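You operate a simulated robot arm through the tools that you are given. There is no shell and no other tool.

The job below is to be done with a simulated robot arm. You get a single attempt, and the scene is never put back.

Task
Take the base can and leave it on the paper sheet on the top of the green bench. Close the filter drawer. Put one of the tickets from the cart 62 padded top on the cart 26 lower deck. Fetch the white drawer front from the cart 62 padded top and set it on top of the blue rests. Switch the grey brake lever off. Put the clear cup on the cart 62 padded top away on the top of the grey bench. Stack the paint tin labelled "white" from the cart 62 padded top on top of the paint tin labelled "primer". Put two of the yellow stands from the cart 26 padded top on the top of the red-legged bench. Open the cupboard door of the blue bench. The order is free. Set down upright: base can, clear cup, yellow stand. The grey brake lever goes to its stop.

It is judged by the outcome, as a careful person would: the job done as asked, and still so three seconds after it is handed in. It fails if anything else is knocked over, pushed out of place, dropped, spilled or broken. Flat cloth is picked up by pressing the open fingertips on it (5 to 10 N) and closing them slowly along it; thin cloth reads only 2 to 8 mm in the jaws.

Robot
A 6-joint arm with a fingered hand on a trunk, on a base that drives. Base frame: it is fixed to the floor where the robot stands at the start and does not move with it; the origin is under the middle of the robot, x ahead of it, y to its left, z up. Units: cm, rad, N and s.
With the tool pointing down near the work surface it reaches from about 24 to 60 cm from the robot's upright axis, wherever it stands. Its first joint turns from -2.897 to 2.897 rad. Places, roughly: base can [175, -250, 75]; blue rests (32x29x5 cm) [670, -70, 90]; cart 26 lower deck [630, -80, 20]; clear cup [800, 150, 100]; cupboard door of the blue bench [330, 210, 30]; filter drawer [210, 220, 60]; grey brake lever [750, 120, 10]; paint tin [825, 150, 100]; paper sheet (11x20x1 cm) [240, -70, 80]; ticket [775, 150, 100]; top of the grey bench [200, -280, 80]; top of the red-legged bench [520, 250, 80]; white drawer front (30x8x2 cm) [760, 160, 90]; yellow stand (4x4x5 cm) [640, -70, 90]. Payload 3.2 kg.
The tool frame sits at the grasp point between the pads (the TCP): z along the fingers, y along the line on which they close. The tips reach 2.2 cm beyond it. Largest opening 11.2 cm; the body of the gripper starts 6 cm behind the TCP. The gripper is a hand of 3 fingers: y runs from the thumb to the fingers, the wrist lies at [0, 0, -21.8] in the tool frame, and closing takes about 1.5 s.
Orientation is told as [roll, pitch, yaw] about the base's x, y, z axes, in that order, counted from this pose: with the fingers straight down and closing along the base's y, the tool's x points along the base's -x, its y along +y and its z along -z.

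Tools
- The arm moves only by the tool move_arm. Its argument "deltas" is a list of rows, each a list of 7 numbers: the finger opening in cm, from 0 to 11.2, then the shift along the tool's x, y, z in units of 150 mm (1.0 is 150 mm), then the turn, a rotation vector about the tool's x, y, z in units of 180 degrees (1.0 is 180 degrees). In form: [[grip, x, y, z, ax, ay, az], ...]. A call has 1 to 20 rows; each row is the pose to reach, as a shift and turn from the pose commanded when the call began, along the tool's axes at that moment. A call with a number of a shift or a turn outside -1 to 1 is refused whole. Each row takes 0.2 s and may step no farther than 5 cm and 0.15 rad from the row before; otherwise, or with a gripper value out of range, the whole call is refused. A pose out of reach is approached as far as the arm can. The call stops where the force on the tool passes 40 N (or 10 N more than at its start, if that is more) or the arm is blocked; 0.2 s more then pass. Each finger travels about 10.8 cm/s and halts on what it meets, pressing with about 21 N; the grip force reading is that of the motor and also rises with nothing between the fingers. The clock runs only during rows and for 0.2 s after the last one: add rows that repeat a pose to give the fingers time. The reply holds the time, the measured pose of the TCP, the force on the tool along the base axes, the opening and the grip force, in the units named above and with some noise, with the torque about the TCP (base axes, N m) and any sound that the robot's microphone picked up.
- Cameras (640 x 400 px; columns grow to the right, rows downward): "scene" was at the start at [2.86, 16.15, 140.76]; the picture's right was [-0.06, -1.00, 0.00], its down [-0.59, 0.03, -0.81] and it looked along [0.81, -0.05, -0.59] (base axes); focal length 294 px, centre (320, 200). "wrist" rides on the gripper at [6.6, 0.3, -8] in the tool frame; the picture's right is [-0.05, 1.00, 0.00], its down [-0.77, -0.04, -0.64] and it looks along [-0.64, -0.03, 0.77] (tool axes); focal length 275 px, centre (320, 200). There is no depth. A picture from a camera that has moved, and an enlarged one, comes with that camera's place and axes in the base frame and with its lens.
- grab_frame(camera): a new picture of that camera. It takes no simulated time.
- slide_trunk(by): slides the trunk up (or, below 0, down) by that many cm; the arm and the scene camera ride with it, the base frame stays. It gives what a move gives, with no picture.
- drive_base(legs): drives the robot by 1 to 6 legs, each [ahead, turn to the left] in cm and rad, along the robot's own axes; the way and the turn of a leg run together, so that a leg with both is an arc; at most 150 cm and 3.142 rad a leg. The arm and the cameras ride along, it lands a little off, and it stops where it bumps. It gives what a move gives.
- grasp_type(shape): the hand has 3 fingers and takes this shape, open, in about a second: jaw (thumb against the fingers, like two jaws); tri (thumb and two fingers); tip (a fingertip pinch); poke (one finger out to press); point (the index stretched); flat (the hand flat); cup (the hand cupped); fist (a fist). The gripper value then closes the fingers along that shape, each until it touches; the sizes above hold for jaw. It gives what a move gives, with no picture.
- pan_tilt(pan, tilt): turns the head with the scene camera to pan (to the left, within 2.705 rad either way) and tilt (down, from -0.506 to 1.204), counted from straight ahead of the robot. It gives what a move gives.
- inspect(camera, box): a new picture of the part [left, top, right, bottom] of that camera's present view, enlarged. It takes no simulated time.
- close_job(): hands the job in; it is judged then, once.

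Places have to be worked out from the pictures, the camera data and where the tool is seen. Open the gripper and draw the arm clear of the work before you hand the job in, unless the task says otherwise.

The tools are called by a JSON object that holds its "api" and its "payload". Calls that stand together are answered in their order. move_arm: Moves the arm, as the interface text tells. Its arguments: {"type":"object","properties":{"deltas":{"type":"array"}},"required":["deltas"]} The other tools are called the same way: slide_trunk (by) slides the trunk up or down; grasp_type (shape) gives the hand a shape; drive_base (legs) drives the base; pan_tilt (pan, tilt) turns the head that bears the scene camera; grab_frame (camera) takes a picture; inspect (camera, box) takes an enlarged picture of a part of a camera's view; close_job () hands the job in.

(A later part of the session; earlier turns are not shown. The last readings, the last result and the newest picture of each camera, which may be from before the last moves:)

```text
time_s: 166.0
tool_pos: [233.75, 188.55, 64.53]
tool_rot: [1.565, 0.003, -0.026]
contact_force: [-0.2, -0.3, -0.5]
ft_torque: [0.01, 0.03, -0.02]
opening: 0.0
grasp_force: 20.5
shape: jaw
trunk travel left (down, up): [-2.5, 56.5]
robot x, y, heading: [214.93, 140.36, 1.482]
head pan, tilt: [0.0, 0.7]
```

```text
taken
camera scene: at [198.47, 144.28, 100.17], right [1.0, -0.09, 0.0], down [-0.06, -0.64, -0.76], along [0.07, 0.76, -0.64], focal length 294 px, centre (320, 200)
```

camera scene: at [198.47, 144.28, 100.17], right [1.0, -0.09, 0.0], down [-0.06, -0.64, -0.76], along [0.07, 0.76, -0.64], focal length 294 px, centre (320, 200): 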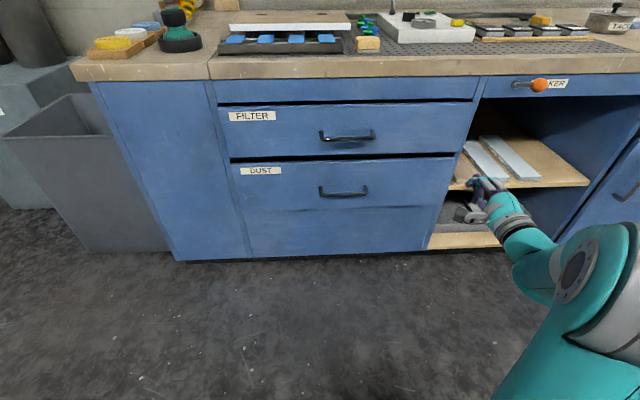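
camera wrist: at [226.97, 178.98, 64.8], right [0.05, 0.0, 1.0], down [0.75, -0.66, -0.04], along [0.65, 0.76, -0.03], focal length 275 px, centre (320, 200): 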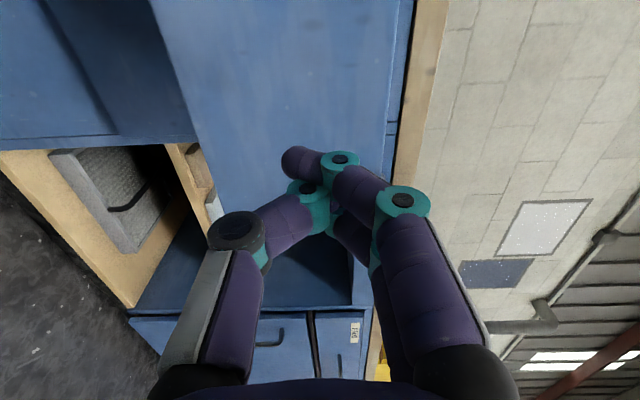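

Drawer stays closed. I now drive right along the bench to stand left-front of the cupboard door.

{"api": "drive_base", "payload": {"legs": [[0, -1.484], [92, 0], [0, 1.571]]}}

{"api": "pan_tilt", "payload": {"pan": -0.1, "tilt": 0.7}}

{"api": "grab_frame", "payload": {"camera": "scene"}}

{"api": "grab_frame", "payload": {"camera": "wrist"}}

```text
time_s: 178.3
tool_pos: [318.77, 191.91, 64.57]
tool_rot: [1.566, 0.002, 0.103]
contact_force: [-0.1, -0.2, 0.5]
ft_torque: [-0.02, -0.02, -0.01]
opening: 0.0
grasp_force: 21.0
shape: jaw
trunk travel left (down, up): [-2.5, 56.5]
robot x, y, heading: [306.43, 141.73, 1.614]
head pan, tilt: [0.0, 0.7]
```

```text
time_s: 179.0
tool_pos: [318.69, 191.9, 64.61]
tool_rot: [1.566, 0.004, 0.101]
contact_force: [0.7, -0.5, -0.3]
ft_torque: [-0.02, 0.01, 0.0]
opening: 0.0
grasp_force: 21.1
shape: jaw
trunk travel left (down, up): [-2.5, 56.5]
robot x, y, heading: [305.87, 141.66, 1.614]
head pan, tilt: [-0.099, 0.7]
```

```text
taken
camera scene: at [290.16, 143.44, 100.17], right [1.0, -0.06, 0.0], down [-0.04, -0.64, -0.77], along [0.04, 0.76, -0.64], focal length 294 px, centre (320, 200)
```

scene: 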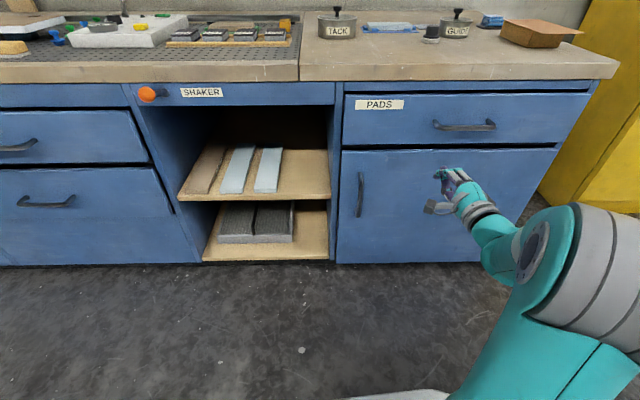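

```text
taken
camera wrist: at [312.94, 183.34, 64.84], right [0.05, 0.01, 1.0], down [0.83, -0.55, -0.03], along [0.55, 0.83, -0.04], focal length 275 px, centre (320, 200)
```

wrist: 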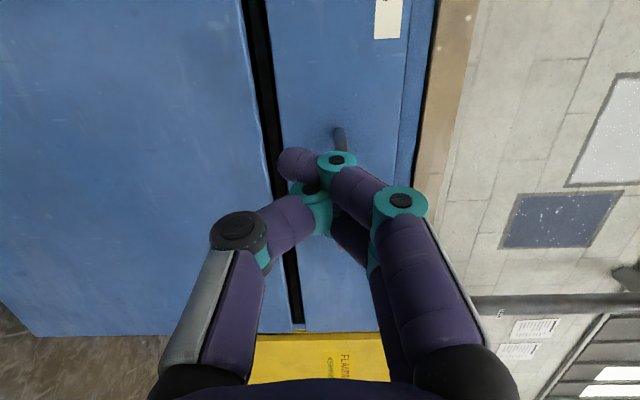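

The door is wide: x≈300–367, hinge on the right, vertical handle at about (306.5, 213.5), z 33–50. I back up 12 cm and bring the hand level with the handle, fingers closing horizontally.

{"api": "drive_base", "payload": {"legs": [[-12, 0]]}}

{"api": "move_arm", "payload": {"deltas": [[0, 0.07, -0.09, 0, 0, 0, 0.0455], [1, 0.14, -0.18, 0, 0, 0, 0.091], [2, 0.21, -0.27, 0, 0, 0, 0.1365], [3, 0.28, -0.36, 0, 0, 0, 0.182], [4, 0.35, -0.45, 0, 0, 0, 0.2275], [5, 0.42, -0.54, 0, 0, 0, 0.273], [6, 0.5, -0.63, 0, 0, 0, 0.3185], [6, 0.58, -0.72, 0, 0, 0, 0.364], [6, 0.66, -0.81, 0, 0, 0, 0.4095], [6, 0.74, -0.9, 0, 0, 0, 0.455], [6, 0.8, -0.98, 0, 0, 0, 0.5], [6, 0.8, -0.98, 0, 0, 0, 0.5]]}}

{"api": "grab_frame", "payload": {"camera": "scene"}}

{"api": "grab_frame", "payload": {"camera": "wrist"}}

```text
time_s: 180.2
tool_pos: [319.2, 179.62, 64.56]
tool_rot: [1.566, 0.004, 0.103]
contact_force: [0.1, -0.3, 0.0]
ft_torque: [0.01, 0.02, 0.0]
opening: 0.0
grasp_force: 21.1
shape: jaw
trunk travel left (down, up): [-2.5, 56.5]
robot x, y, heading: [306.43, 129.78, 1.617]
head pan, tilt: [-0.099, 0.7]
```

```text
time_s: 182.8
tool_pos: [307.27, 179.06, 49.93]
tool_rot: [-0.693, 1.563, -2.162]
contact_force: [-0.8, 0.3, -1.1]
ft_torque: [0.01, 0.01, 0.01]
opening: 5.93
grasp_force: 0.0
shape: jaw
out of reach, approached as far as the arm can: row 9, 10, 11, 12
trunk travel left (down, up): [-2.5, 56.5]
robot x, y, heading: [306.25, 129.22, 1.611]
head pan, tilt: [-0.099, 0.7]
```

```text
taken
camera scene: at [290.67, 131.22, 100.17], right [1.0, -0.06, 0.0], down [-0.04, -0.64, -0.76], along [0.04, 0.76, -0.64], focal length 294 px, centre (320, 200)
```

scene: 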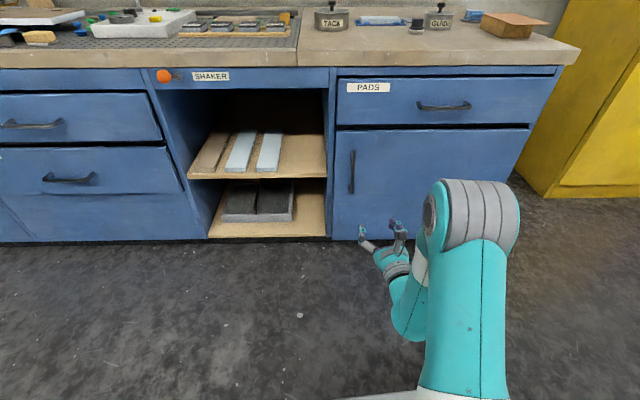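

```text
taken
camera wrist: at [308.41, 171.3, 56.35], right [0.99, 0.1, -0.05], down [0.03, -0.64, -0.77], along [-0.11, 0.76, -0.64], focal length 275 px, centre (320, 200)
```

wrist: 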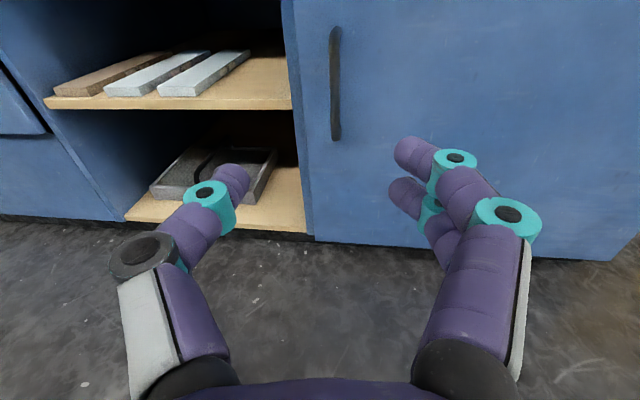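

Hand is oriented well; handle triangulates to x≈305.6, z 34–50. I approach to about 14 cm short of it and recheck.

{"api": "move_arm", "payload": {"deltas": [[6, -0.13, 0.03, 0.25, 0, 0, 0], [6, -0.26, 0.06, 0.5, 0, 0, 0], [6, -0.39, 0.09, 0.75, 0, 0, 0], [6, -0.52, 0.11, 1.0, 0, 0, 0], [6, -0.52, 0.11, 1.0, 0, 0, 0]]}}

{"api": "grab_frame", "payload": {"camera": "wrist"}}

{"api": "grab_frame", "payload": {"camera": "scene"}}

```text
time_s: 184.0
tool_pos: [307.1, 194.35, 41.72]
tool_rot: [-0.516, 1.564, -1.986]
contact_force: [-0.1, -1.1, 0.1]
ft_torque: [0.01, 0.02, -0.01]
opening: 5.95
grasp_force: 0.1
shape: jaw
trunk travel left (down, up): [-2.5, 56.5]
robot x, y, heading: [306.62, 129.21, 1.612]
head pan, tilt: [-0.099, 0.7]
```

```text
taken
camera wrist: at [308.37, 186.55, 48.27], right [0.99, 0.1, -0.05], down [0.03, -0.64, -0.77], along [-0.11, 0.76, -0.64], focal length 275 px, centre (320, 200)
```

wrist: 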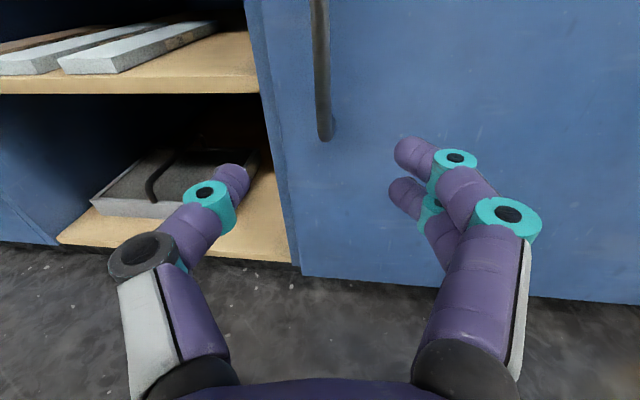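

```text
taken
camera scene: at [290.67, 131.22, 100.17], right [1.0, -0.06, 0.0], down [-0.04, -0.64, -0.76], along [0.04, 0.76, -0.64], focal length 294 px, centre (320, 200)
```

scene: 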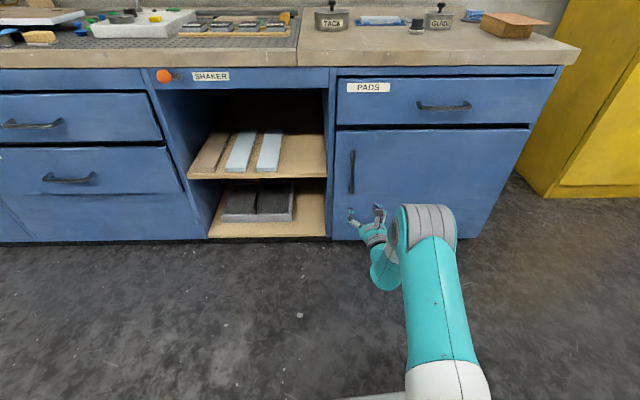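

Consistent: handle x≈305.5. I advance 15 cm with small lateral correction, fingers straddling the bar line.

{"api": "move_arm", "payload": {"deltas": [[6, 0, 0.02, 0.25, 0, 0, 0], [6, 0, 0.03, 0.5, 0, 0, 0], [6, 0, 0.04, 0.75, 0, 0, 0], [6, 0, 0.04, 0.95, 0, 0, 0], [6, 0, 0.04, 0.95, 0, 0, 0]]}}

{"api": "grab_frame", "payload": {"camera": "wrist"}}

{"api": "inspect", "payload": {"camera": "scene", "box": [300, 130, 420, 230]}}

```text
time_s: 185.2
tool_pos: [306.72, 208.59, 41.57]
tool_rot: [-0.449, 1.564, -1.918]
contact_force: [0.2, 0.7, -0.6]
ft_torque: [0.04, 0.01, 0.03]
opening: 5.95
grasp_force: 0.0
shape: jaw
trunk travel left (down, up): [-2.5, 56.5]
robot x, y, heading: [306.41, 129.13, 1.612]
head pan, tilt: [-0.099, 0.7]
```

```text
taken
camera wrist: at [307.8, 200.87, 48.15], right [0.99, 0.1, -0.05], down [0.03, -0.64, -0.77], along [-0.11, 0.76, -0.64], focal length 275 px, centre (320, 200)
```

wrist: 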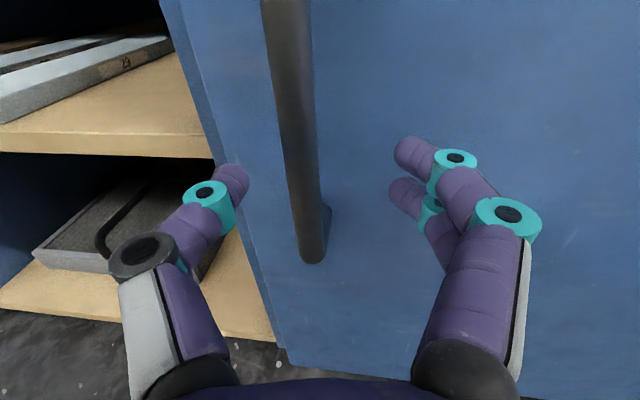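

```text
4.00 times, centred on (360, 180) of scene
camera zoom: at [290.67, 131.22, 100.17], right [1.0, -0.06, 0.0], down [-0.04, -0.64, -0.76], along [0.04, 0.76, -0.64], focal length 1178 px, centre (160, 280)
```

zoom: 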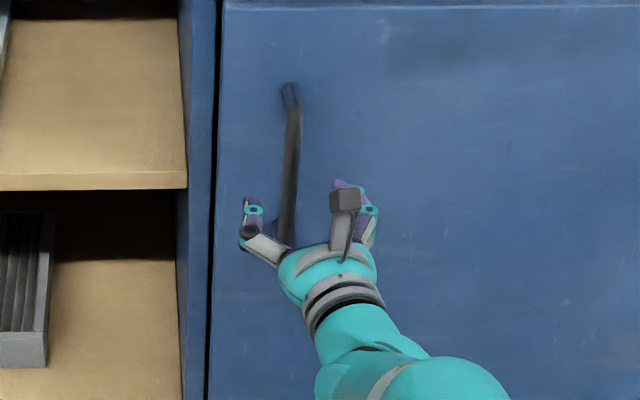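

Bar triangulates to (305.8, 210.7), z 36–51. I advance 2.4 cm to put it between the pads and close on it.

{"api": "move_arm", "payload": {"deltas": [[6, 0.02, -0.02, 0.08, 0, 0, 0], [6, 0.05, -0.04, 0.16, 0, 0, 0], [6, 0.06, -0.04, 0.17, 0, 0, 0], [5, 0.06, -0.04, 0.17, 0, 0, 0], [4, 0.06, -0.04, 0.17, 0, 0, 0], [3, 0.06, -0.04, 0.17, 0, 0, 0], [2, 0.06, -0.04, 0.17, 0, 0, 0], [1, 0.06, -0.04, 0.17, 0, 0, 0], [0, 0.06, -0.04, 0.17, 0, 0, 0], [0, 0.06, -0.04, 0.17, 0, 0, 0], [0, 0.06, -0.04, 0.17, 0, 0, 0], [0, 0.06, -0.04, 0.17, 0, 0, 0]]}}

{"api": "grab_frame", "payload": {"camera": "wrist"}}

```text
time_s: 187.8
tool_pos: [305.62, 211.01, 42.63]
tool_rot: [-0.319, 1.564, -1.786]
contact_force: [-9.3, -0.2, 0.7]
ft_torque: [0.0, 0.01, -0.06]
opening: 0.0
grasp_force: 21.8
shape: jaw
trunk travel left (down, up): [-2.5, 56.5]
robot x, y, heading: [306.09, 129.27, 1.613]
head pan, tilt: [-0.099, 0.7]
```

```text
taken
camera wrist: at [306.78, 203.29, 49.15], right [0.99, 0.1, -0.05], down [0.03, -0.64, -0.77], along [-0.11, 0.76, -0.64], focal length 275 px, centre (320, 200)
```

wrist: 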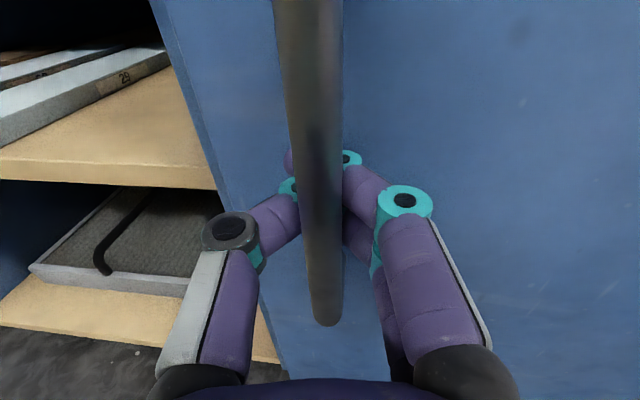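

The fingers closed behind the bar, hooking it. I pull along the door's arc (hinge ≈ (366.5, 217)) for the first ~14°.

{"api": "move_arm", "payload": {"deltas": [[0, 0, 0.005, -0.12, 0, 0, 0], [0, 0, 0.013, -0.249, 0, 0, 0], [0, 0, 0.025, -0.37, 0, 0, 0], [0, 0, 0.039, -0.495, 0, 0, 0], [0, 0, 0.058, -0.615, 0, 0, 0], [0, 0, 0.079, -0.737, 0, 0, 0], [0, 0, 0.104, -0.86, 0, 0, 0], [0, 0, 0.131, -0.983, 0, 0, 0]]}}

{"api": "grab_frame", "payload": {"camera": "scene"}}

{"api": "grab_frame", "payload": {"camera": "wrist"}}

```text
time_s: 189.6
tool_pos: [309.1, 196.49, 42.59]
tool_rot: [-0.389, 1.567, -1.859]
contact_force: [-2.8, -1.0, 2.3]
ft_torque: [0.01, 0.02, -0.05]
opening: 0.01
grasp_force: 21.3
shape: jaw
trunk travel left (down, up): [-2.5, 56.5]
robot x, y, heading: [305.88, 129.29, 1.614]
head pan, tilt: [-0.099, 0.7]
```

```text
taken
camera scene: at [290.65, 131.21, 100.17], right [1.0, -0.06, 0.0], down [-0.04, -0.64, -0.77], along [0.04, 0.76, -0.64], focal length 294 px, centre (320, 200)
```

scene: 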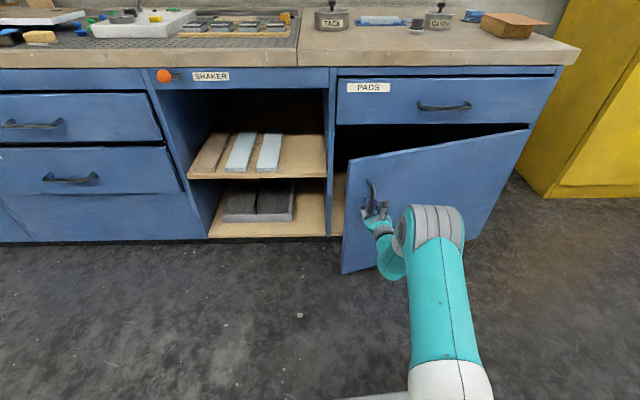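

```text
taken
camera wrist: at [310.28, 188.72, 49.18], right [0.99, 0.1, -0.05], down [0.03, -0.64, -0.77], along [-0.11, 0.76, -0.64], focal length 275 px, centre (320, 200)
```

wrist: 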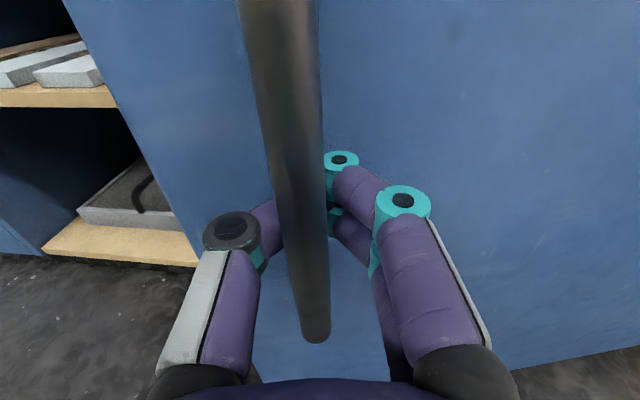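

The door follows. I continue along the arc to about 27°.

{"api": "move_arm", "payload": {"deltas": [[0, 0, 0.03, -0.1, 0, 0, 0], [0, 0, 0.06, -0.2, 0, 0, 0], [0, 0, 0.095, -0.3, 0, 0, 0], [0, 0, 0.129, -0.4, 0, 0, 0], [0, 0, 0.176, -0.515, 0, 0, 0], [0, 0, 0.223, -0.633, 0, 0, 0], [0, 0, 0.278, -0.745, 0, 0, 0], [0, 0, 0.333, -0.86, 0, 0, 0]]}}

{"api": "grab_frame", "payload": {"camera": "scene"}}

{"api": "grab_frame", "payload": {"camera": "wrist"}}

```text
time_s: 191.4
tool_pos: [315.43, 184.21, 42.74]
tool_rot: [-0.475, 1.563, -1.944]
contact_force: [-1.7, -1.6, -2.2]
ft_torque: [0.0, -0.05, -0.04]
opening: 0.01
grasp_force: 20.2
shape: jaw
trunk travel left (down, up): [-2.5, 56.5]
robot x, y, heading: [306.54, 129.46, 1.616]
head pan, tilt: [-0.099, 0.7]
```

```text
taken
camera scene: at [290.65, 131.25, 100.17], right [1.0, -0.06, 0.0], down [-0.04, -0.64, -0.76], along [0.04, 0.76, -0.64], focal length 294 px, centre (320, 200)
```

scene: 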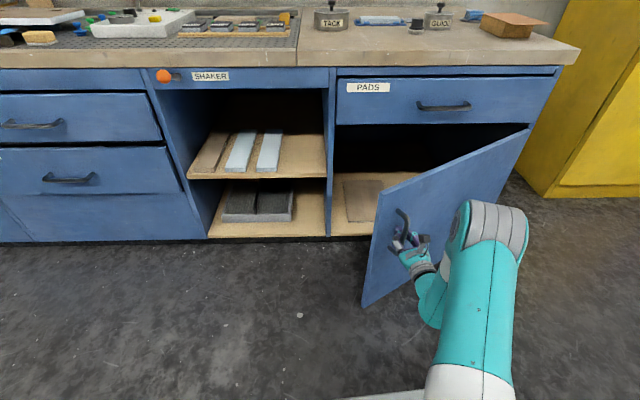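

```text
taken
camera wrist: at [316.63, 176.49, 49.21], right [0.99, 0.1, -0.05], down [0.03, -0.64, -0.77], along [-0.11, 0.76, -0.64], focal length 275 px, centre (320, 200)
```

wrist: 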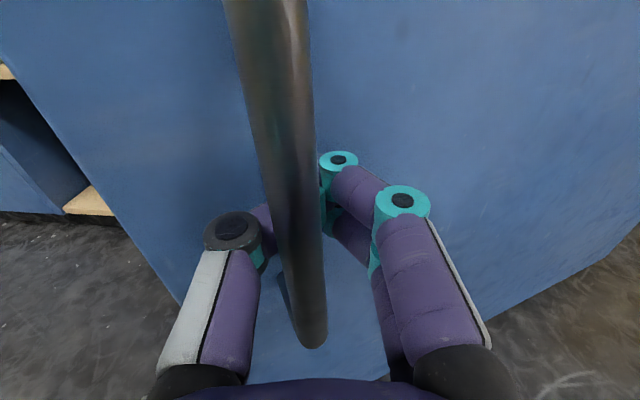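

About 28–30° open. I continue to ~42°, turning the hand with the door.

{"api": "move_arm", "payload": {"deltas": [[0, 0, 0.06, -0.11, 0.012, 0, 0], [0, 0, 0.13, -0.22, 0.024, 0, 0], [0, 0, 0.2, -0.335, 0.036, 0, 0], [0, 0, 0.277, -0.453, 0.048, 0, 0], [0, 0, 0.36, -0.555, 0.06, 0, 0], [0, 0, 0.445, -0.66, 0.072, 0, 0], [0, 0, 0.53, -0.76, 0.084, 0, 0], [0, 0, 0.613, -0.86, 0.096, 0, 0]]}}

{"api": "grab_frame", "payload": {"camera": "scene"}}

{"api": "grab_frame", "payload": {"camera": "wrist"}}

```text
time_s: 193.2
tool_pos: [326.11, 172.35, 42.72]
tool_rot: [-0.682, 1.564, -1.85]
contact_force: [-6.1, -7.7, -3.9]
ft_torque: [-0.01, -0.08, -0.2]
opening: 0.0
grasp_force: 20.3
shape: jaw
trunk travel left (down, up): [-2.5, 56.5]
robot x, y, heading: [306.58, 128.97, 1.616]
head pan, tilt: [-0.099, 0.7]
```

```text
taken
camera scene: at [290.64, 131.22, 100.16], right [1.0, -0.06, 0.0], down [-0.04, -0.64, -0.77], along [0.04, 0.76, -0.64], focal length 294 px, centre (320, 200)
```

scene: 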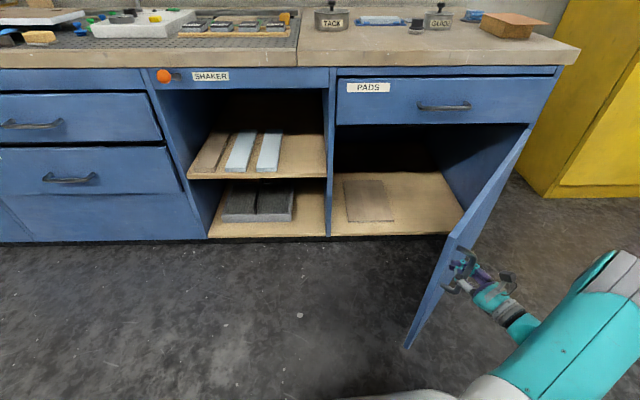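

```text
taken
camera wrist: at [329.54, 165.35, 49.28], right [0.92, 0.39, -0.05], down [0.22, -0.6, -0.77], along [-0.33, 0.69, -0.64], focal length 275 px, centre (320, 200)
```

wrist: 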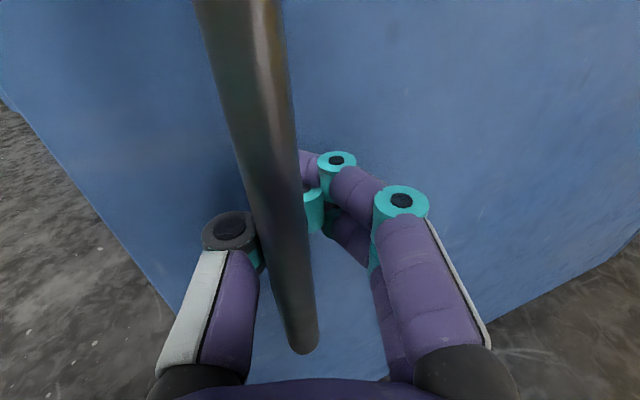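

Door ≈45° open and the base is still clear. I pull on to about 57° with the hand turning along.

{"api": "move_arm", "payload": {"deltas": [[0, 0, 0.06, -0.12, 0.012, 0, 0], [0, 0, 0.13, -0.235, 0.024, 0, 0], [0, 0, 0.2, -0.35, 0.036, 0, 0], [0, 0, 0.267, -0.467, 0.048, 0, 0], [0, 0, 0.345, -0.575, 0.06, 0, 0], [0, 0, 0.425, -0.68, 0.072, 0, 0], [0, 0, 0.505, -0.787, 0.084, 0, 0], [0, 0, 0.587, -0.893, 0.096, 0, 0]]}}

{"api": "pan_tilt", "payload": {"pan": -0.4, "tilt": 0.9}}

{"api": "grab_frame", "payload": {"camera": "scene"}}

{"api": "grab_frame", "payload": {"camera": "wrist"}}

```text
time_s: 195.0
tool_pos: [339.45, 163.56, 42.83]
tool_rot: [-1.061, 1.564, -1.924]
contact_force: [1.8, 3.5, -5.2]
ft_torque: [0.07, 0.01, -0.23]
opening: 0.0
grasp_force: 21.0
shape: jaw
trunk travel left (down, up): [-2.5, 56.5]
robot x, y, heading: [306.45, 129.49, 1.615]
head pan, tilt: [-0.099, 0.7]
```

```text
time_s: 195.8
tool_pos: [339.37, 163.56, 42.95]
tool_rot: [-1.106, 1.564, -1.97]
contact_force: [1.7, 3.6, -3.4]
ft_torque: [0.12, 0.04, -0.24]
opening: 0.0
grasp_force: 20.9
shape: jaw
trunk travel left (down, up): [-2.5, 56.5]
robot x, y, heading: [306.21, 129.3, 1.615]
head pan, tilt: [-0.4, 0.901]
```

```text
taken
camera scene: at [292.83, 129.84, 98.57], right [0.94, -0.35, 0.0], down [-0.27, -0.73, -0.62], along [0.22, 0.58, -0.78], focal length 294 px, centre (320, 200)
```

scene: 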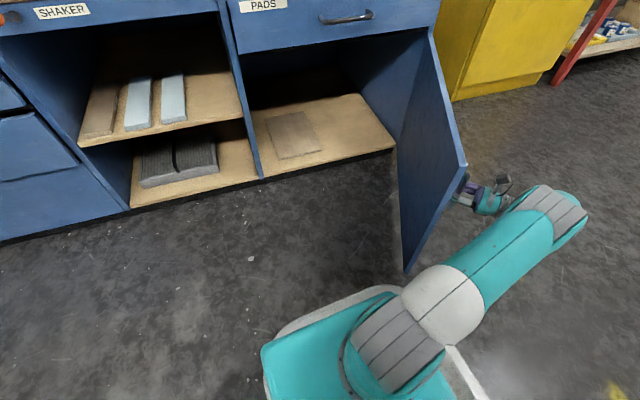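

```text
taken
camera wrist: at [344.88, 157.82, 49.42], right [0.76, 0.65, -0.05], down [0.38, -0.51, -0.77], along [-0.52, 0.56, -0.64], focal length 275 px, centre (320, 200)
```

wrist: 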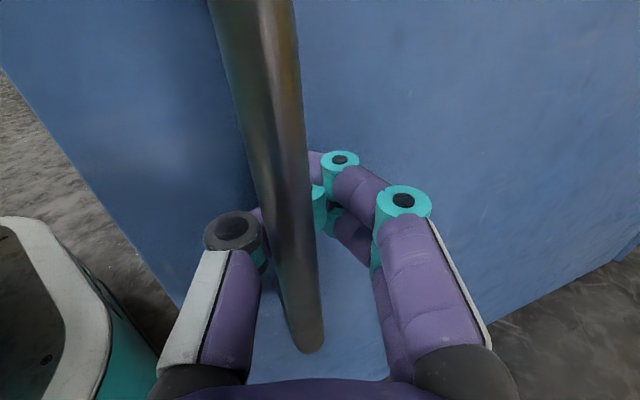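

The door is at ~62°, only a few cm from my base, so I stop pulling here. I open the fingers and withdraw the hand from the handle.

{"api": "move_arm", "payload": {"deltas": [[1.5, 0, 0, 0, 0, 0, 0], [3, 0, 0, 0, 0, 0, 0], [4.5, 0, 0, 0, 0, 0, 0], [6, 0, 0, 0, 0, 0, 0], [6, 0, 0, 0, 0, 0, 0], [6, 0, 0, -0.1, 0, 0, 0], [6, 0, 0, -0.2, 0, 0, 0], [6, 0, 0, -0.3, 0, 0, 0], [6, 0, 0, -0.4, 0, 0, 0], [6, 0, 0, -0.5, 0, 0, 0], [6, 0, 0, -0.6, 0, 0, 0], [6, 0, 0, -0.6, 0, 0, 0]]}}

{"api": "grab_frame", "payload": {"camera": "wrist"}}

{"api": "grab_frame", "payload": {"camera": "scene"}}

```text
time_s: 198.4
tool_pos: [345.04, 156.68, 42.79]
tool_rot: [-0.849, 1.565, -1.721]
contact_force: [0.6, 0.1, -0.1]
ft_torque: [-0.01, 0.02, 0.0]
opening: 5.95
grasp_force: 0.0
shape: jaw
trunk travel left (down, up): [-2.5, 56.5]
robot x, y, heading: [306.4, 129.44, 1.617]
head pan, tilt: [-0.4, 0.901]
```

```text
taken
camera wrist: at [350.38, 150.9, 49.28], right [0.76, 0.64, -0.05], down [0.38, -0.51, -0.77], along [-0.52, 0.57, -0.64], focal length 275 px, centre (320, 200)
```

wrist: 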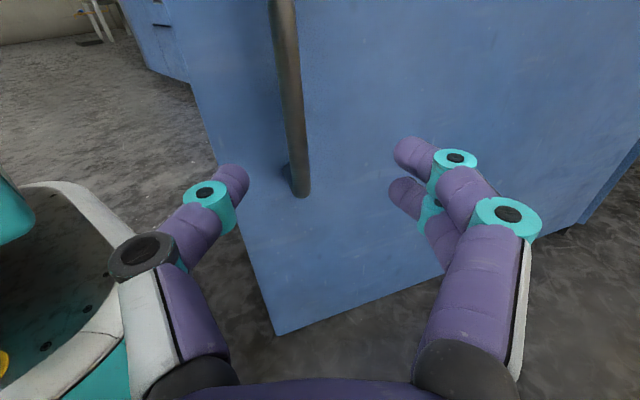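

```text
taken
camera scene: at [292.82, 129.81, 98.56], right [0.94, -0.35, 0.0], down [-0.27, -0.73, -0.62], along [0.22, 0.58, -0.78], focal length 294 px, centre (320, 200)
```

scene: 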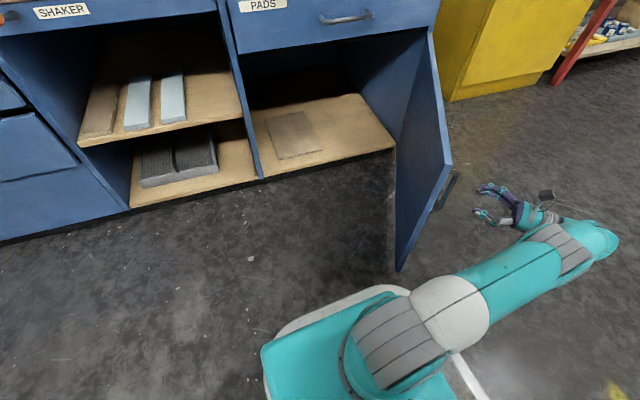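

Hand is free. I raise the trunk, back up and turn to face +x so I can push the door from its inner side.

{"api": "slide_trunk", "payload": {"by": 28}}

{"api": "drive_base", "payload": {"legs": [[-14, 0], [0, -1.617]]}}

{"api": "pan_tilt", "payload": {"pan": 0.9, "tilt": 0.8}}

{"api": "grab_frame", "payload": {"camera": "scene"}}

```text
time_s: 201.3
tool_pos: [344.91, 156.67, 70.73]
tool_rot: [-0.836, 1.564, -1.708]
contact_force: [0.0, 0.7, 0.1]
ft_torque: [-0.07, -0.03, 0.0]
opening: 5.93
grasp_force: 0.0
shape: jaw
trunk travel left (down, up): [-30.5, 28.5]
robot x, y, heading: [306.6, 129.58, 1.609]
head pan, tilt: [-0.4, 0.901]
```

```text
time_s: 206.5
tool_pos: [333.12, 75.96, 70.66]
tool_rot: [-0.823, 1.564, 2.988]
contact_force: [-0.2, -0.6, 0.2]
ft_torque: [-0.02, -0.02, 0.01]
opening: 5.94
grasp_force: 0.1
shape: jaw
trunk travel left (down, up): [-30.5, 28.5]
robot x, y, heading: [306.99, 115.64, 0.014]
head pan, tilt: [-0.4, 0.901]
```

```text
time_s: 207.9
tool_pos: [333.05, 75.97, 70.8]
tool_rot: [-0.815, 1.564, 3.001]
contact_force: [0.5, 0.1, 0.2]
ft_torque: [0.0, -0.02, -0.01]
opening: 5.93
grasp_force: 0.0
shape: jaw
trunk travel left (down, up): [-30.5, 28.5]
robot x, y, heading: [307.11, 115.2, 0.01]
head pan, tilt: [0.901, 0.799]
```

```text
taken
camera scene: at [305.79, 138.22, 127.35], right [0.79, -0.61, 0.0], down [-0.44, -0.57, -0.7], along [0.43, 0.55, -0.72], focal length 294 px, centre (320, 200)
```

scene: 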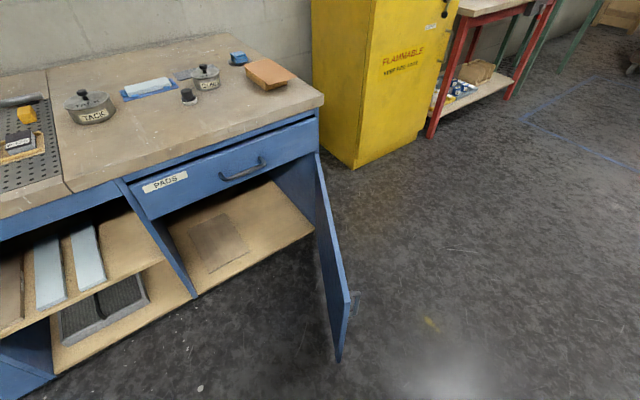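

The door rests at ~60°, hinge ≈ (363.6, 215), edge ≈ (332.6, 161). I turn the tool to point down while bringing it in front of me at a height above the door top.

{"api": "move_arm", "payload": {"deltas": [[4, 0.04, -0.025, 0.08, 0, -0.0455, 0], [2, 0.08, -0.05, 0.15, 0, -0.091, 0], [0, 0.12, -0.075, 0.23, 0, -0.1365, 0], [0, 0.16, -0.1, 0.3, 0, -0.182, 0], [0, 0.2, -0.125, 0.38, 0, -0.2275, 0], [0, 0.25, -0.15, 0.45, 0, -0.273, 0], [0, 0.3, -0.175, 0.53, 0, -0.3185, 0], [0, 0.35, -0.2, 0.6, 0, -0.364, 0], [0, 0.4, -0.225, 0.68, 0, -0.4095, 0], [0, 0.44, -0.25, 0.75, 0, -0.455, 0], [0, 0.47, -0.28, 0.83, 0, -0.5, 0], [0, 0.47, -0.28, 0.83, 0, -0.5, 0]]}}

{"api": "grab_frame", "payload": {"camera": "scene"}}

```text
time_s: 210.5
tool_pos: [340.23, 87.12, 77.59]
tool_rot: [-0.006, -0.006, -2.467]
contact_force: [0.6, -0.2, 0.3]
ft_torque: [0.01, -0.04, 0.02]
opening: 0.01
grasp_force: 20.9
shape: jaw
trunk travel left (down, up): [-30.5, 28.5]
robot x, y, heading: [306.84, 115.38, 0.015]
head pan, tilt: [0.901, 0.799]
```

```text
taken
camera scene: at [305.8, 138.24, 127.34], right [0.79, -0.61, 0.0], down [-0.44, -0.57, -0.7], along [0.43, 0.55, -0.72], focal length 294 px, centre (320, 200)
```

scene: 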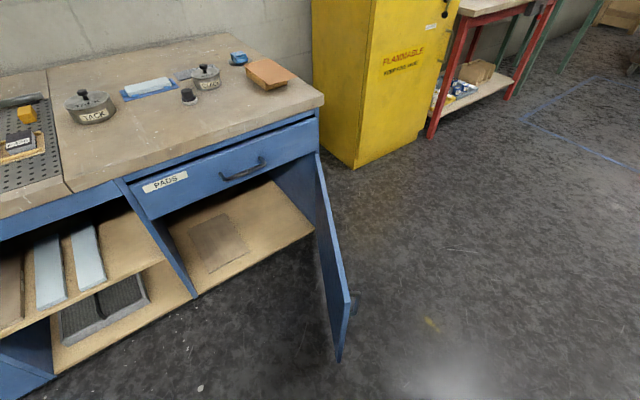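

I swing the tool over to the left in arcs at z≈78 (above the door), following the arm's bearing.

{"api": "move_arm", "payload": {"deltas": [[0, 0.24, -0.087, 0, 0, 0, -0.032], [0, 0.48, -0.173, 0, 0, 0, -0.064], [0, 0.72, -0.26, 0, 0, 0, -0.096], [0, 0.96, -0.347, 0, 0, 0, -0.127]]}}

{"api": "move_arm", "payload": {"deltas": [[0, 0.245, -0.038, 0, 0, 0, -0.032], [0, 0.49, -0.077, 0, 0, 0, -0.064], [0, 0.735, -0.115, 0, 0, 0, -0.096], [0, 0.98, -0.153, 0, 0, 0, -0.127]]}}

{"api": "move_arm", "payload": {"deltas": [[0, 0.245, -0.023, 0, 0, 0, -0.028], [0, 0.49, -0.047, 0, 0, 0, -0.056], [0, 0.735, -0.07, 0, 0, 0, -0.084], [0, 0.98, -0.093, 0, 0, 0, -0.111]]}}

{"api": "move_arm", "payload": {"deltas": [[0, 0.243, -0.006, 0, 0, 0, -0.028], [0, 0.487, -0.012, 0, 0, 0, -0.056], [0, 0.73, -0.018, 0, 0, 0, -0.084], [0, 0.973, -0.024, 0, 0, 0, -0.111]]}}

{"api": "move_arm", "payload": {"deltas": [[0, 0.24, 0.003, 0, 0, 0, -0.027], [0, 0.48, 0.007, 0, 0, 0, -0.054], [0, 0.72, 0.01, 0, 0, 0, -0.081], [0, 0.96, 0.013, 0, 0, 0, -0.108]]}}

{"api": "move_arm", "payload": {"deltas": [[0, 0.247, 0.098, 0, 0, 0, 0], [0, 0.493, 0.197, 0, 0, 0, 0], [0, 0.74, 0.295, 0, 0, 0, 0], [0, 0.987, 0.393, 0, 0, 0, 0], [0, 0.987, 0.393, 0, 0, 0, 0]]}}

{"api": "grab_frame", "payload": {"camera": "scene"}}

```text
time_s: 211.5
tool_pos: [348.07, 100.2, 77.55]
tool_rot: [-0.007, -0.003, -2.068]
contact_force: [-0.4, 0.3, -1.4]
ft_torque: [-0.04, 0.02, -0.03]
opening: 0.01
grasp_force: 20.8
shape: jaw
trunk travel left (down, up): [-30.5, 28.5]
robot x, y, heading: [307.16, 115.4, 0.007]
head pan, tilt: [0.901, 0.799]
```

```text
time_s: 212.5
tool_pos: [353.54, 114.4, 77.55]
tool_rot: [-0.007, -0.001, -1.67]
contact_force: [-0.1, -0.6, -0.2]
ft_torque: [0.01, 0.01, 0.01]
opening: 0.03
grasp_force: 21.1
shape: jaw
trunk travel left (down, up): [-30.5, 28.5]
robot x, y, heading: [306.87, 115.07, 0.012]
head pan, tilt: [0.901, 0.799]
```

```text
time_s: 213.5
tool_pos: [353.5, 129.1, 77.92]
tool_rot: [-0.006, 0.004, -1.321]
contact_force: [0.5, 0.4, 0.3]
ft_torque: [0.0, -0.02, 0.0]
opening: 0.02
grasp_force: 21.1
shape: jaw
trunk travel left (down, up): [-30.5, 28.5]
robot x, y, heading: [307.15, 115.39, 0.013]
head pan, tilt: [0.901, 0.799]
```

```text
time_s: 214.5
tool_pos: [349.78, 143.03, 77.67]
tool_rot: [-0.006, 0.004, -0.971]
contact_force: [0.0, -0.4, 0.7]
ft_torque: [-0.01, -0.01, 0.02]
opening: 0.01
grasp_force: 20.7
shape: jaw
trunk travel left (down, up): [-30.5, 28.5]
robot x, y, heading: [306.87, 115.21, 0.007]
head pan, tilt: [0.901, 0.799]
```

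```text
time_s: 215.5
tool_pos: [341.23, 154.9, 77.71]
tool_rot: [-0.003, 0.006, -0.633]
contact_force: [0.1, -0.2, -1.2]
ft_torque: [-0.03, 0.03, 0.01]
opening: 0.03
grasp_force: 21.1
shape: jaw
trunk travel left (down, up): [-30.5, 28.5]
robot x, y, heading: [306.74, 115.12, 0.012]
head pan, tilt: [0.901, 0.799]
```

```text
time_s: 216.7
tool_pos: [331.2, 165.57, 77.3]
tool_rot: [-0.003, 0.006, -0.634]
contact_force: [0.4, -1.0, 0.7]
ft_torque: [0.01, -0.02, -0.01]
opening: 0.03
grasp_force: 20.7
shape: jaw
out of reach, approached as far as the arm can: row 3, 4, 5
trunk travel left (down, up): [-30.5, 28.5]
robot x, y, heading: [307.04, 115.52, 0.013]
head pan, tilt: [0.901, 0.799]
```

```text
taken
camera scene: at [305.79, 138.26, 127.34], right [0.79, -0.61, 0.0], down [-0.44, -0.57, -0.7], along [0.43, 0.55, -0.72], focal length 294 px, centre (320, 200)
```

scene: 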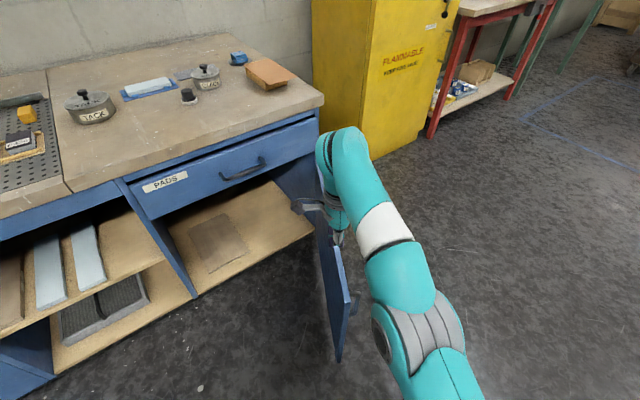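

The hand is just on the door's inner side. I shift 1.5 cm further inward, then lower the trunk so the fingers overlap the door's inner face.

{"api": "move_arm", "payload": {"deltas": [[0, 0.04, -0.12, 0, 0, 0, 0], [0, 0.079, -0.23, 0, 0, 0, 0], [0, 0.079, -0.23, 0, 0, 0, 0]]}}

{"api": "slide_trunk", "payload": {"by": -15}}

{"api": "grab_frame", "payload": {"camera": "scene"}}

{"api": "grab_frame", "payload": {"camera": "wrist"}}

```text
time_s: 217.5
tool_pos: [328.38, 163.48, 77.3]
tool_rot: [-0.003, 0.008, -0.634]
contact_force: [0.4, 0.0, 0.9]
ft_torque: [0.03, -0.01, 0.01]
opening: 0.0
grasp_force: 21.7
shape: jaw
trunk travel left (down, up): [-30.5, 28.5]
robot x, y, heading: [306.69, 115.34, 0.017]
head pan, tilt: [0.901, 0.799]
```

```text
time_s: 219.3
tool_pos: [328.44, 163.39, 62.36]
tool_rot: [-0.005, 0.008, -0.633]
contact_force: [0.4, -0.5, 0.7]
ft_torque: [0.05, 0.03, -0.02]
opening: 0.02
grasp_force: 21.0
shape: jaw
trunk travel left (down, up): [-15.5, 43.5]
robot x, y, heading: [306.78, 114.96, 0.007]
head pan, tilt: [0.901, 0.799]
```

```text
taken
camera scene: at [305.79, 138.24, 112.35], right [0.79, -0.61, 0.0], down [-0.44, -0.57, -0.7], along [0.43, 0.55, -0.72], focal length 294 px, centre (320, 200)
```

scene: 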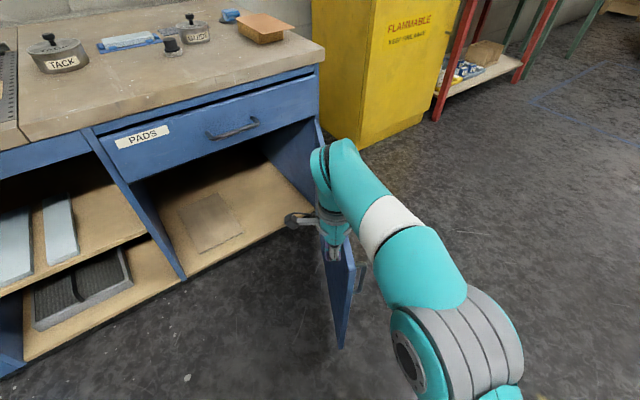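

```text
taken
camera wrist: at [323.29, 167.74, 70.3], right [0.63, 0.78, 0.0], down [0.6, -0.49, 0.63], along [0.49, -0.4, -0.78], focal length 275 px, centre (320, 200)
```

wrist: 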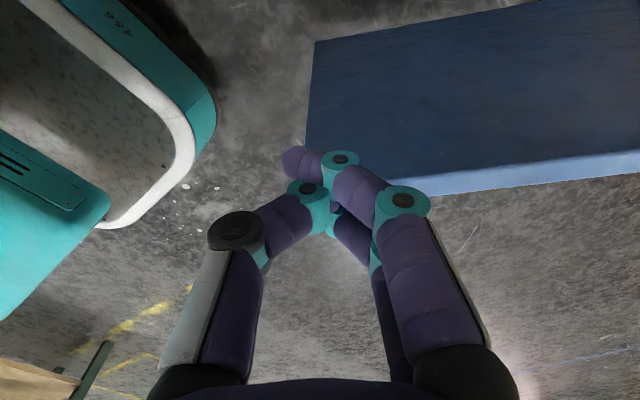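

The fingers would be too near the door's free edge. I raise again and shift the base ~7 cm ahead and 3 cm left so the hand can reach further along the door.

{"api": "slide_trunk", "payload": {"by": 15}}

{"api": "drive_base", "payload": {"legs": [[0, 0.5], [8, 0], [0, -0.5]]}}

```text
time_s: 221.0
tool_pos: [328.39, 163.42, 77.36]
tool_rot: [-0.003, 0.006, -0.634]
contact_force: [-0.7, 0.4, 1.2]
ft_torque: [0.02, 0.01, -0.02]
opening: 0.04
grasp_force: 21.4
shape: jaw
trunk travel left (down, up): [-30.5, 28.5]
robot x, y, heading: [306.85, 115.17, 0.012]
head pan, tilt: [0.901, 0.799]
```

```text
time_s: 224.9
tool_pos: [336.08, 166.91, 77.29]
tool_rot: [-0.004, 0.007, -0.648]
contact_force: [0.2, 0.2, -0.3]
ft_torque: [0.01, 0.01, 0.01]
opening: 0.02
grasp_force: 21.2
shape: jaw
trunk travel left (down, up): [-30.5, 28.5]
robot x, y, heading: [314.14, 118.96, -0.0]
head pan, tilt: [0.901, 0.799]
```

Base moved as planned. I shift the hand about 5 cm to the inner side of the door and check the position.

{"api": "move_arm", "payload": {"deltas": [[0, 0.13, -0.13, 0, 0, 0, 0], [0, 0.265, -0.27, 0, 0, 0, 0], [0, 0.265, -0.27, 0, 0, 0, 0]]}}

{"api": "slide_trunk", "payload": {"by": -15}}

{"api": "grab_frame", "payload": {"camera": "wrist"}}

{"api": "grab_frame", "payload": {"camera": "scene"}}

```text
time_s: 225.7
tool_pos: [330.62, 166.05, 77.26]
tool_rot: [-0.002, 0.008, -0.649]
contact_force: [-1.0, -0.1, 0.0]
ft_torque: [0.0, 0.02, -0.02]
opening: 0.0
grasp_force: 20.3
shape: jaw
trunk travel left (down, up): [-30.5, 28.5]
robot x, y, heading: [314.13, 119.07, 0.003]
head pan, tilt: [0.901, 0.799]
```

```text
time_s: 227.4
tool_pos: [330.61, 166.17, 62.37]
tool_rot: [-0.005, 0.007, -0.648]
contact_force: [0.9, -0.9, 0.1]
ft_torque: [0.03, 0.03, 0.01]
opening: 0.0
grasp_force: 21.4
shape: jaw
trunk travel left (down, up): [-15.5, 43.5]
robot x, y, heading: [313.93, 119.24, 0.002]
head pan, tilt: [0.901, 0.799]
```

```text
taken
camera wrist: at [325.56, 170.49, 70.3], right [0.64, 0.77, 0.0], down [0.6, -0.49, 0.63], along [0.48, -0.41, -0.78], focal length 275 px, centre (320, 200)
```

wrist: 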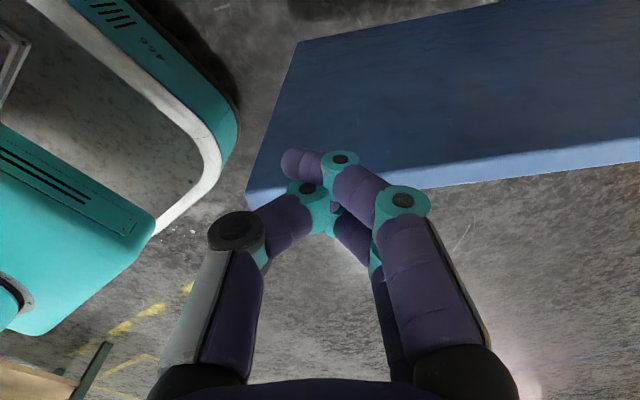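

```text
taken
camera scene: at [313.21, 142.06, 112.35], right [0.78, -0.62, 0.0], down [-0.45, -0.56, -0.7], along [0.43, 0.55, -0.72], focal length 294 px, centre (320, 200)
```

scene: 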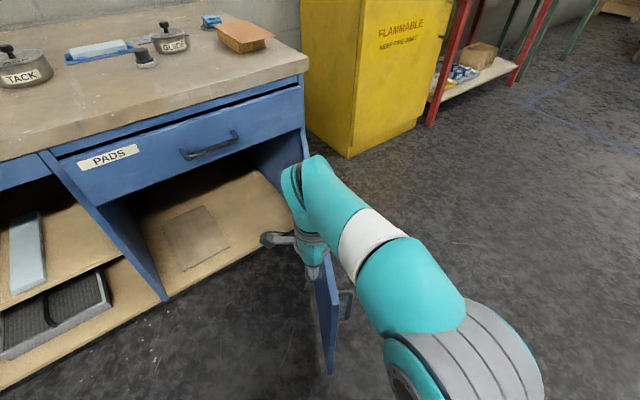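

The fingers are 6 cm in from the free edge and 4 cm clear of the inner face. I lower so they overlap the door and drive forward to push it wider.

{"api": "slide_trunk", "payload": {"by": -12}}

{"api": "drive_base", "payload": {"legs": [[12, 0]]}}

{"api": "grab_frame", "payload": {"camera": "wrist"}}

{"api": "grab_frame", "payload": {"camera": "scene"}}

```text
time_s: 228.9
tool_pos: [330.59, 166.07, 50.33]
tool_rot: [-0.003, 0.007, -0.647]
contact_force: [-0.2, -0.8, 0.0]
ft_torque: [-0.01, 0.02, 0.0]
opening: 0.0
grasp_force: 20.8
shape: jaw
trunk travel left (down, up): [-3.5, 55.5]
robot x, y, heading: [313.75, 118.64, 0.001]
head pan, tilt: [0.901, 0.799]
```

```text
time_s: 230.2
tool_pos: [342.02, 166.07, 50.32]
tool_rot: [-0.004, 0.007, -0.647]
contact_force: [0.2, 0.0, 0.4]
ft_torque: [0.0, 0.03, 0.0]
opening: 0.01
grasp_force: 21.4
shape: jaw
trunk travel left (down, up): [-3.5, 55.5]
robot x, y, heading: [325.45, 118.73, 0.001]
head pan, tilt: [0.901, 0.799]
```

```text
taken
camera wrist: at [337.04, 170.48, 58.3], right [0.64, 0.77, 0.0], down [0.6, -0.49, 0.63], along [0.48, -0.41, -0.78], focal length 275 px, centre (320, 200)
```

wrist: 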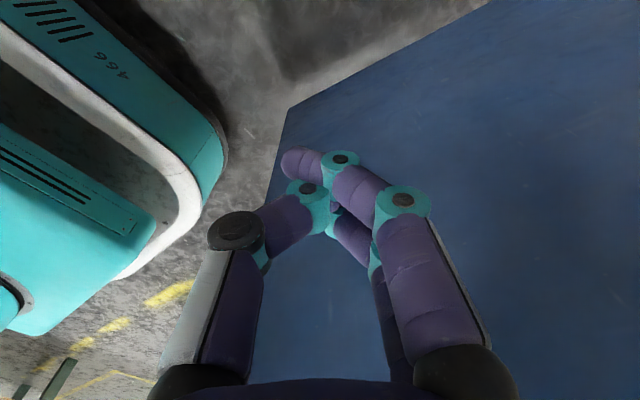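

```text
taken
camera scene: at [324.7, 142.05, 100.34], right [0.78, -0.62, 0.0], down [-0.45, -0.56, -0.7], along [0.43, 0.55, -0.72], focal length 294 px, centre (320, 200)
```

scene: 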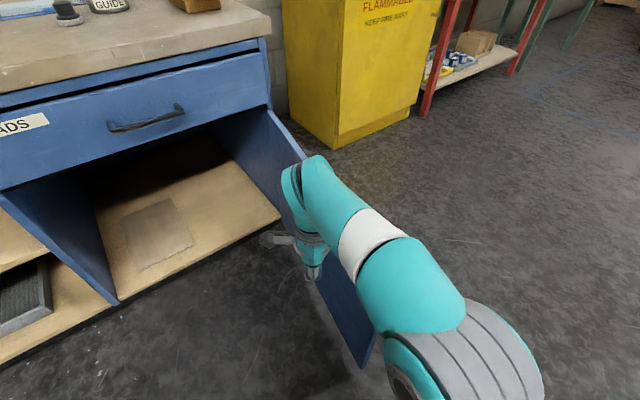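

The door is being pushed. I drive another 9 cm.

{"api": "drive_base", "payload": {"legs": [[9, 0]]}}

{"api": "grab_frame", "payload": {"camera": "wrist"}}

{"api": "grab_frame", "payload": {"camera": "scene"}}

```text
time_s: 231.2
tool_pos: [350.96, 166.14, 50.39]
tool_rot: [-0.004, 0.007, -0.643]
contact_force: [-0.3, 0.2, 0.3]
ft_torque: [0.01, 0.01, 0.02]
opening: 0.0
grasp_force: 21.2
shape: jaw
trunk travel left (down, up): [-3.5, 55.5]
robot x, y, heading: [334.33, 118.96, 0.0]
head pan, tilt: [0.901, 0.799]
```

```text
taken
camera wrist: at [345.92, 170.51, 58.29], right [0.64, 0.77, 0.0], down [0.6, -0.49, 0.63], along [0.48, -0.4, -0.78], focal length 275 px, centre (320, 200)
```

wrist: 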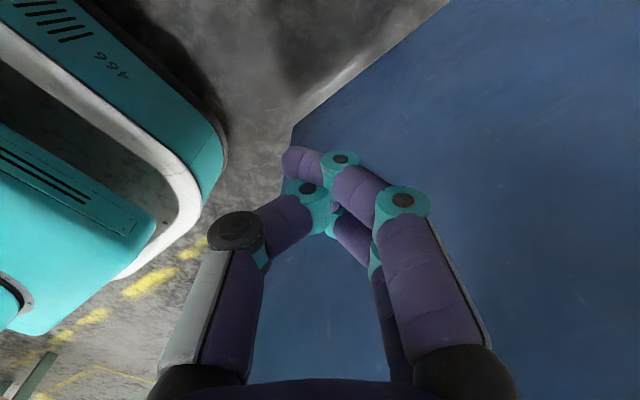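

```text
taken
camera scene: at [333.64, 142.06, 100.34], right [0.78, -0.62, 0.0], down [-0.44, -0.56, -0.7], along [0.43, 0.55, -0.72], focal length 294 px, centre (320, 200)
```

scene: 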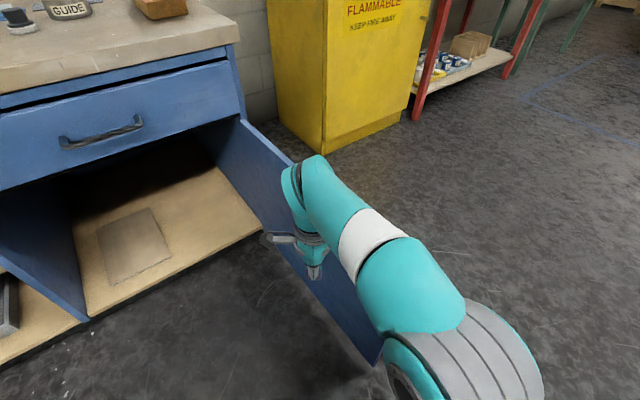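

The door's free edge is now at about (362, 151): roughly 90° open. I raise the hand clear and back away.

{"api": "slide_trunk", "payload": {"by": 40}}

{"api": "drive_base", "payload": {"legs": [[-15, 0]]}}

{"api": "grab_frame", "payload": {"camera": "scene"}}

```text
time_s: 235.1
tool_pos: [350.97, 166.15, 90.36]
tool_rot: [-0.003, 0.006, -0.644]
contact_force: [0.0, -0.5, -0.9]
ft_torque: [0.0, 0.02, 0.03]
opening: 0.02
grasp_force: 20.8
shape: jaw
trunk travel left (down, up): [-43.5, 15.5]
robot x, y, heading: [334.44, 119.17, 0.004]
head pan, tilt: [0.901, 0.799]
```

```text
time_s: 236.5
tool_pos: [335.77, 166.2, 90.18]
tool_rot: [-0.003, 0.008, -0.645]
contact_force: [0.0, -0.1, 0.3]
ft_torque: [0.04, -0.02, -0.01]
opening: 0.01
grasp_force: 20.9
shape: jaw
trunk travel left (down, up): [-43.5, 15.5]
robot x, y, heading: [319.28, 119.12, 0.001]
head pan, tilt: [0.901, 0.799]
```

```text
taken
camera scene: at [318.46, 142.04, 140.34], right [0.78, -0.62, 0.0], down [-0.44, -0.56, -0.7], along [0.43, 0.55, -0.72], focal length 294 px, centre (320, 200)
```

scene: 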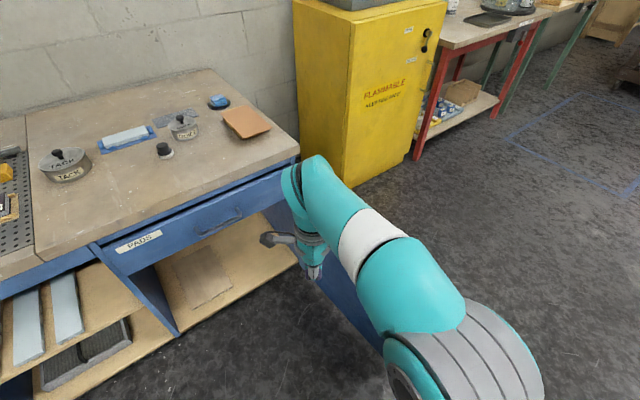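

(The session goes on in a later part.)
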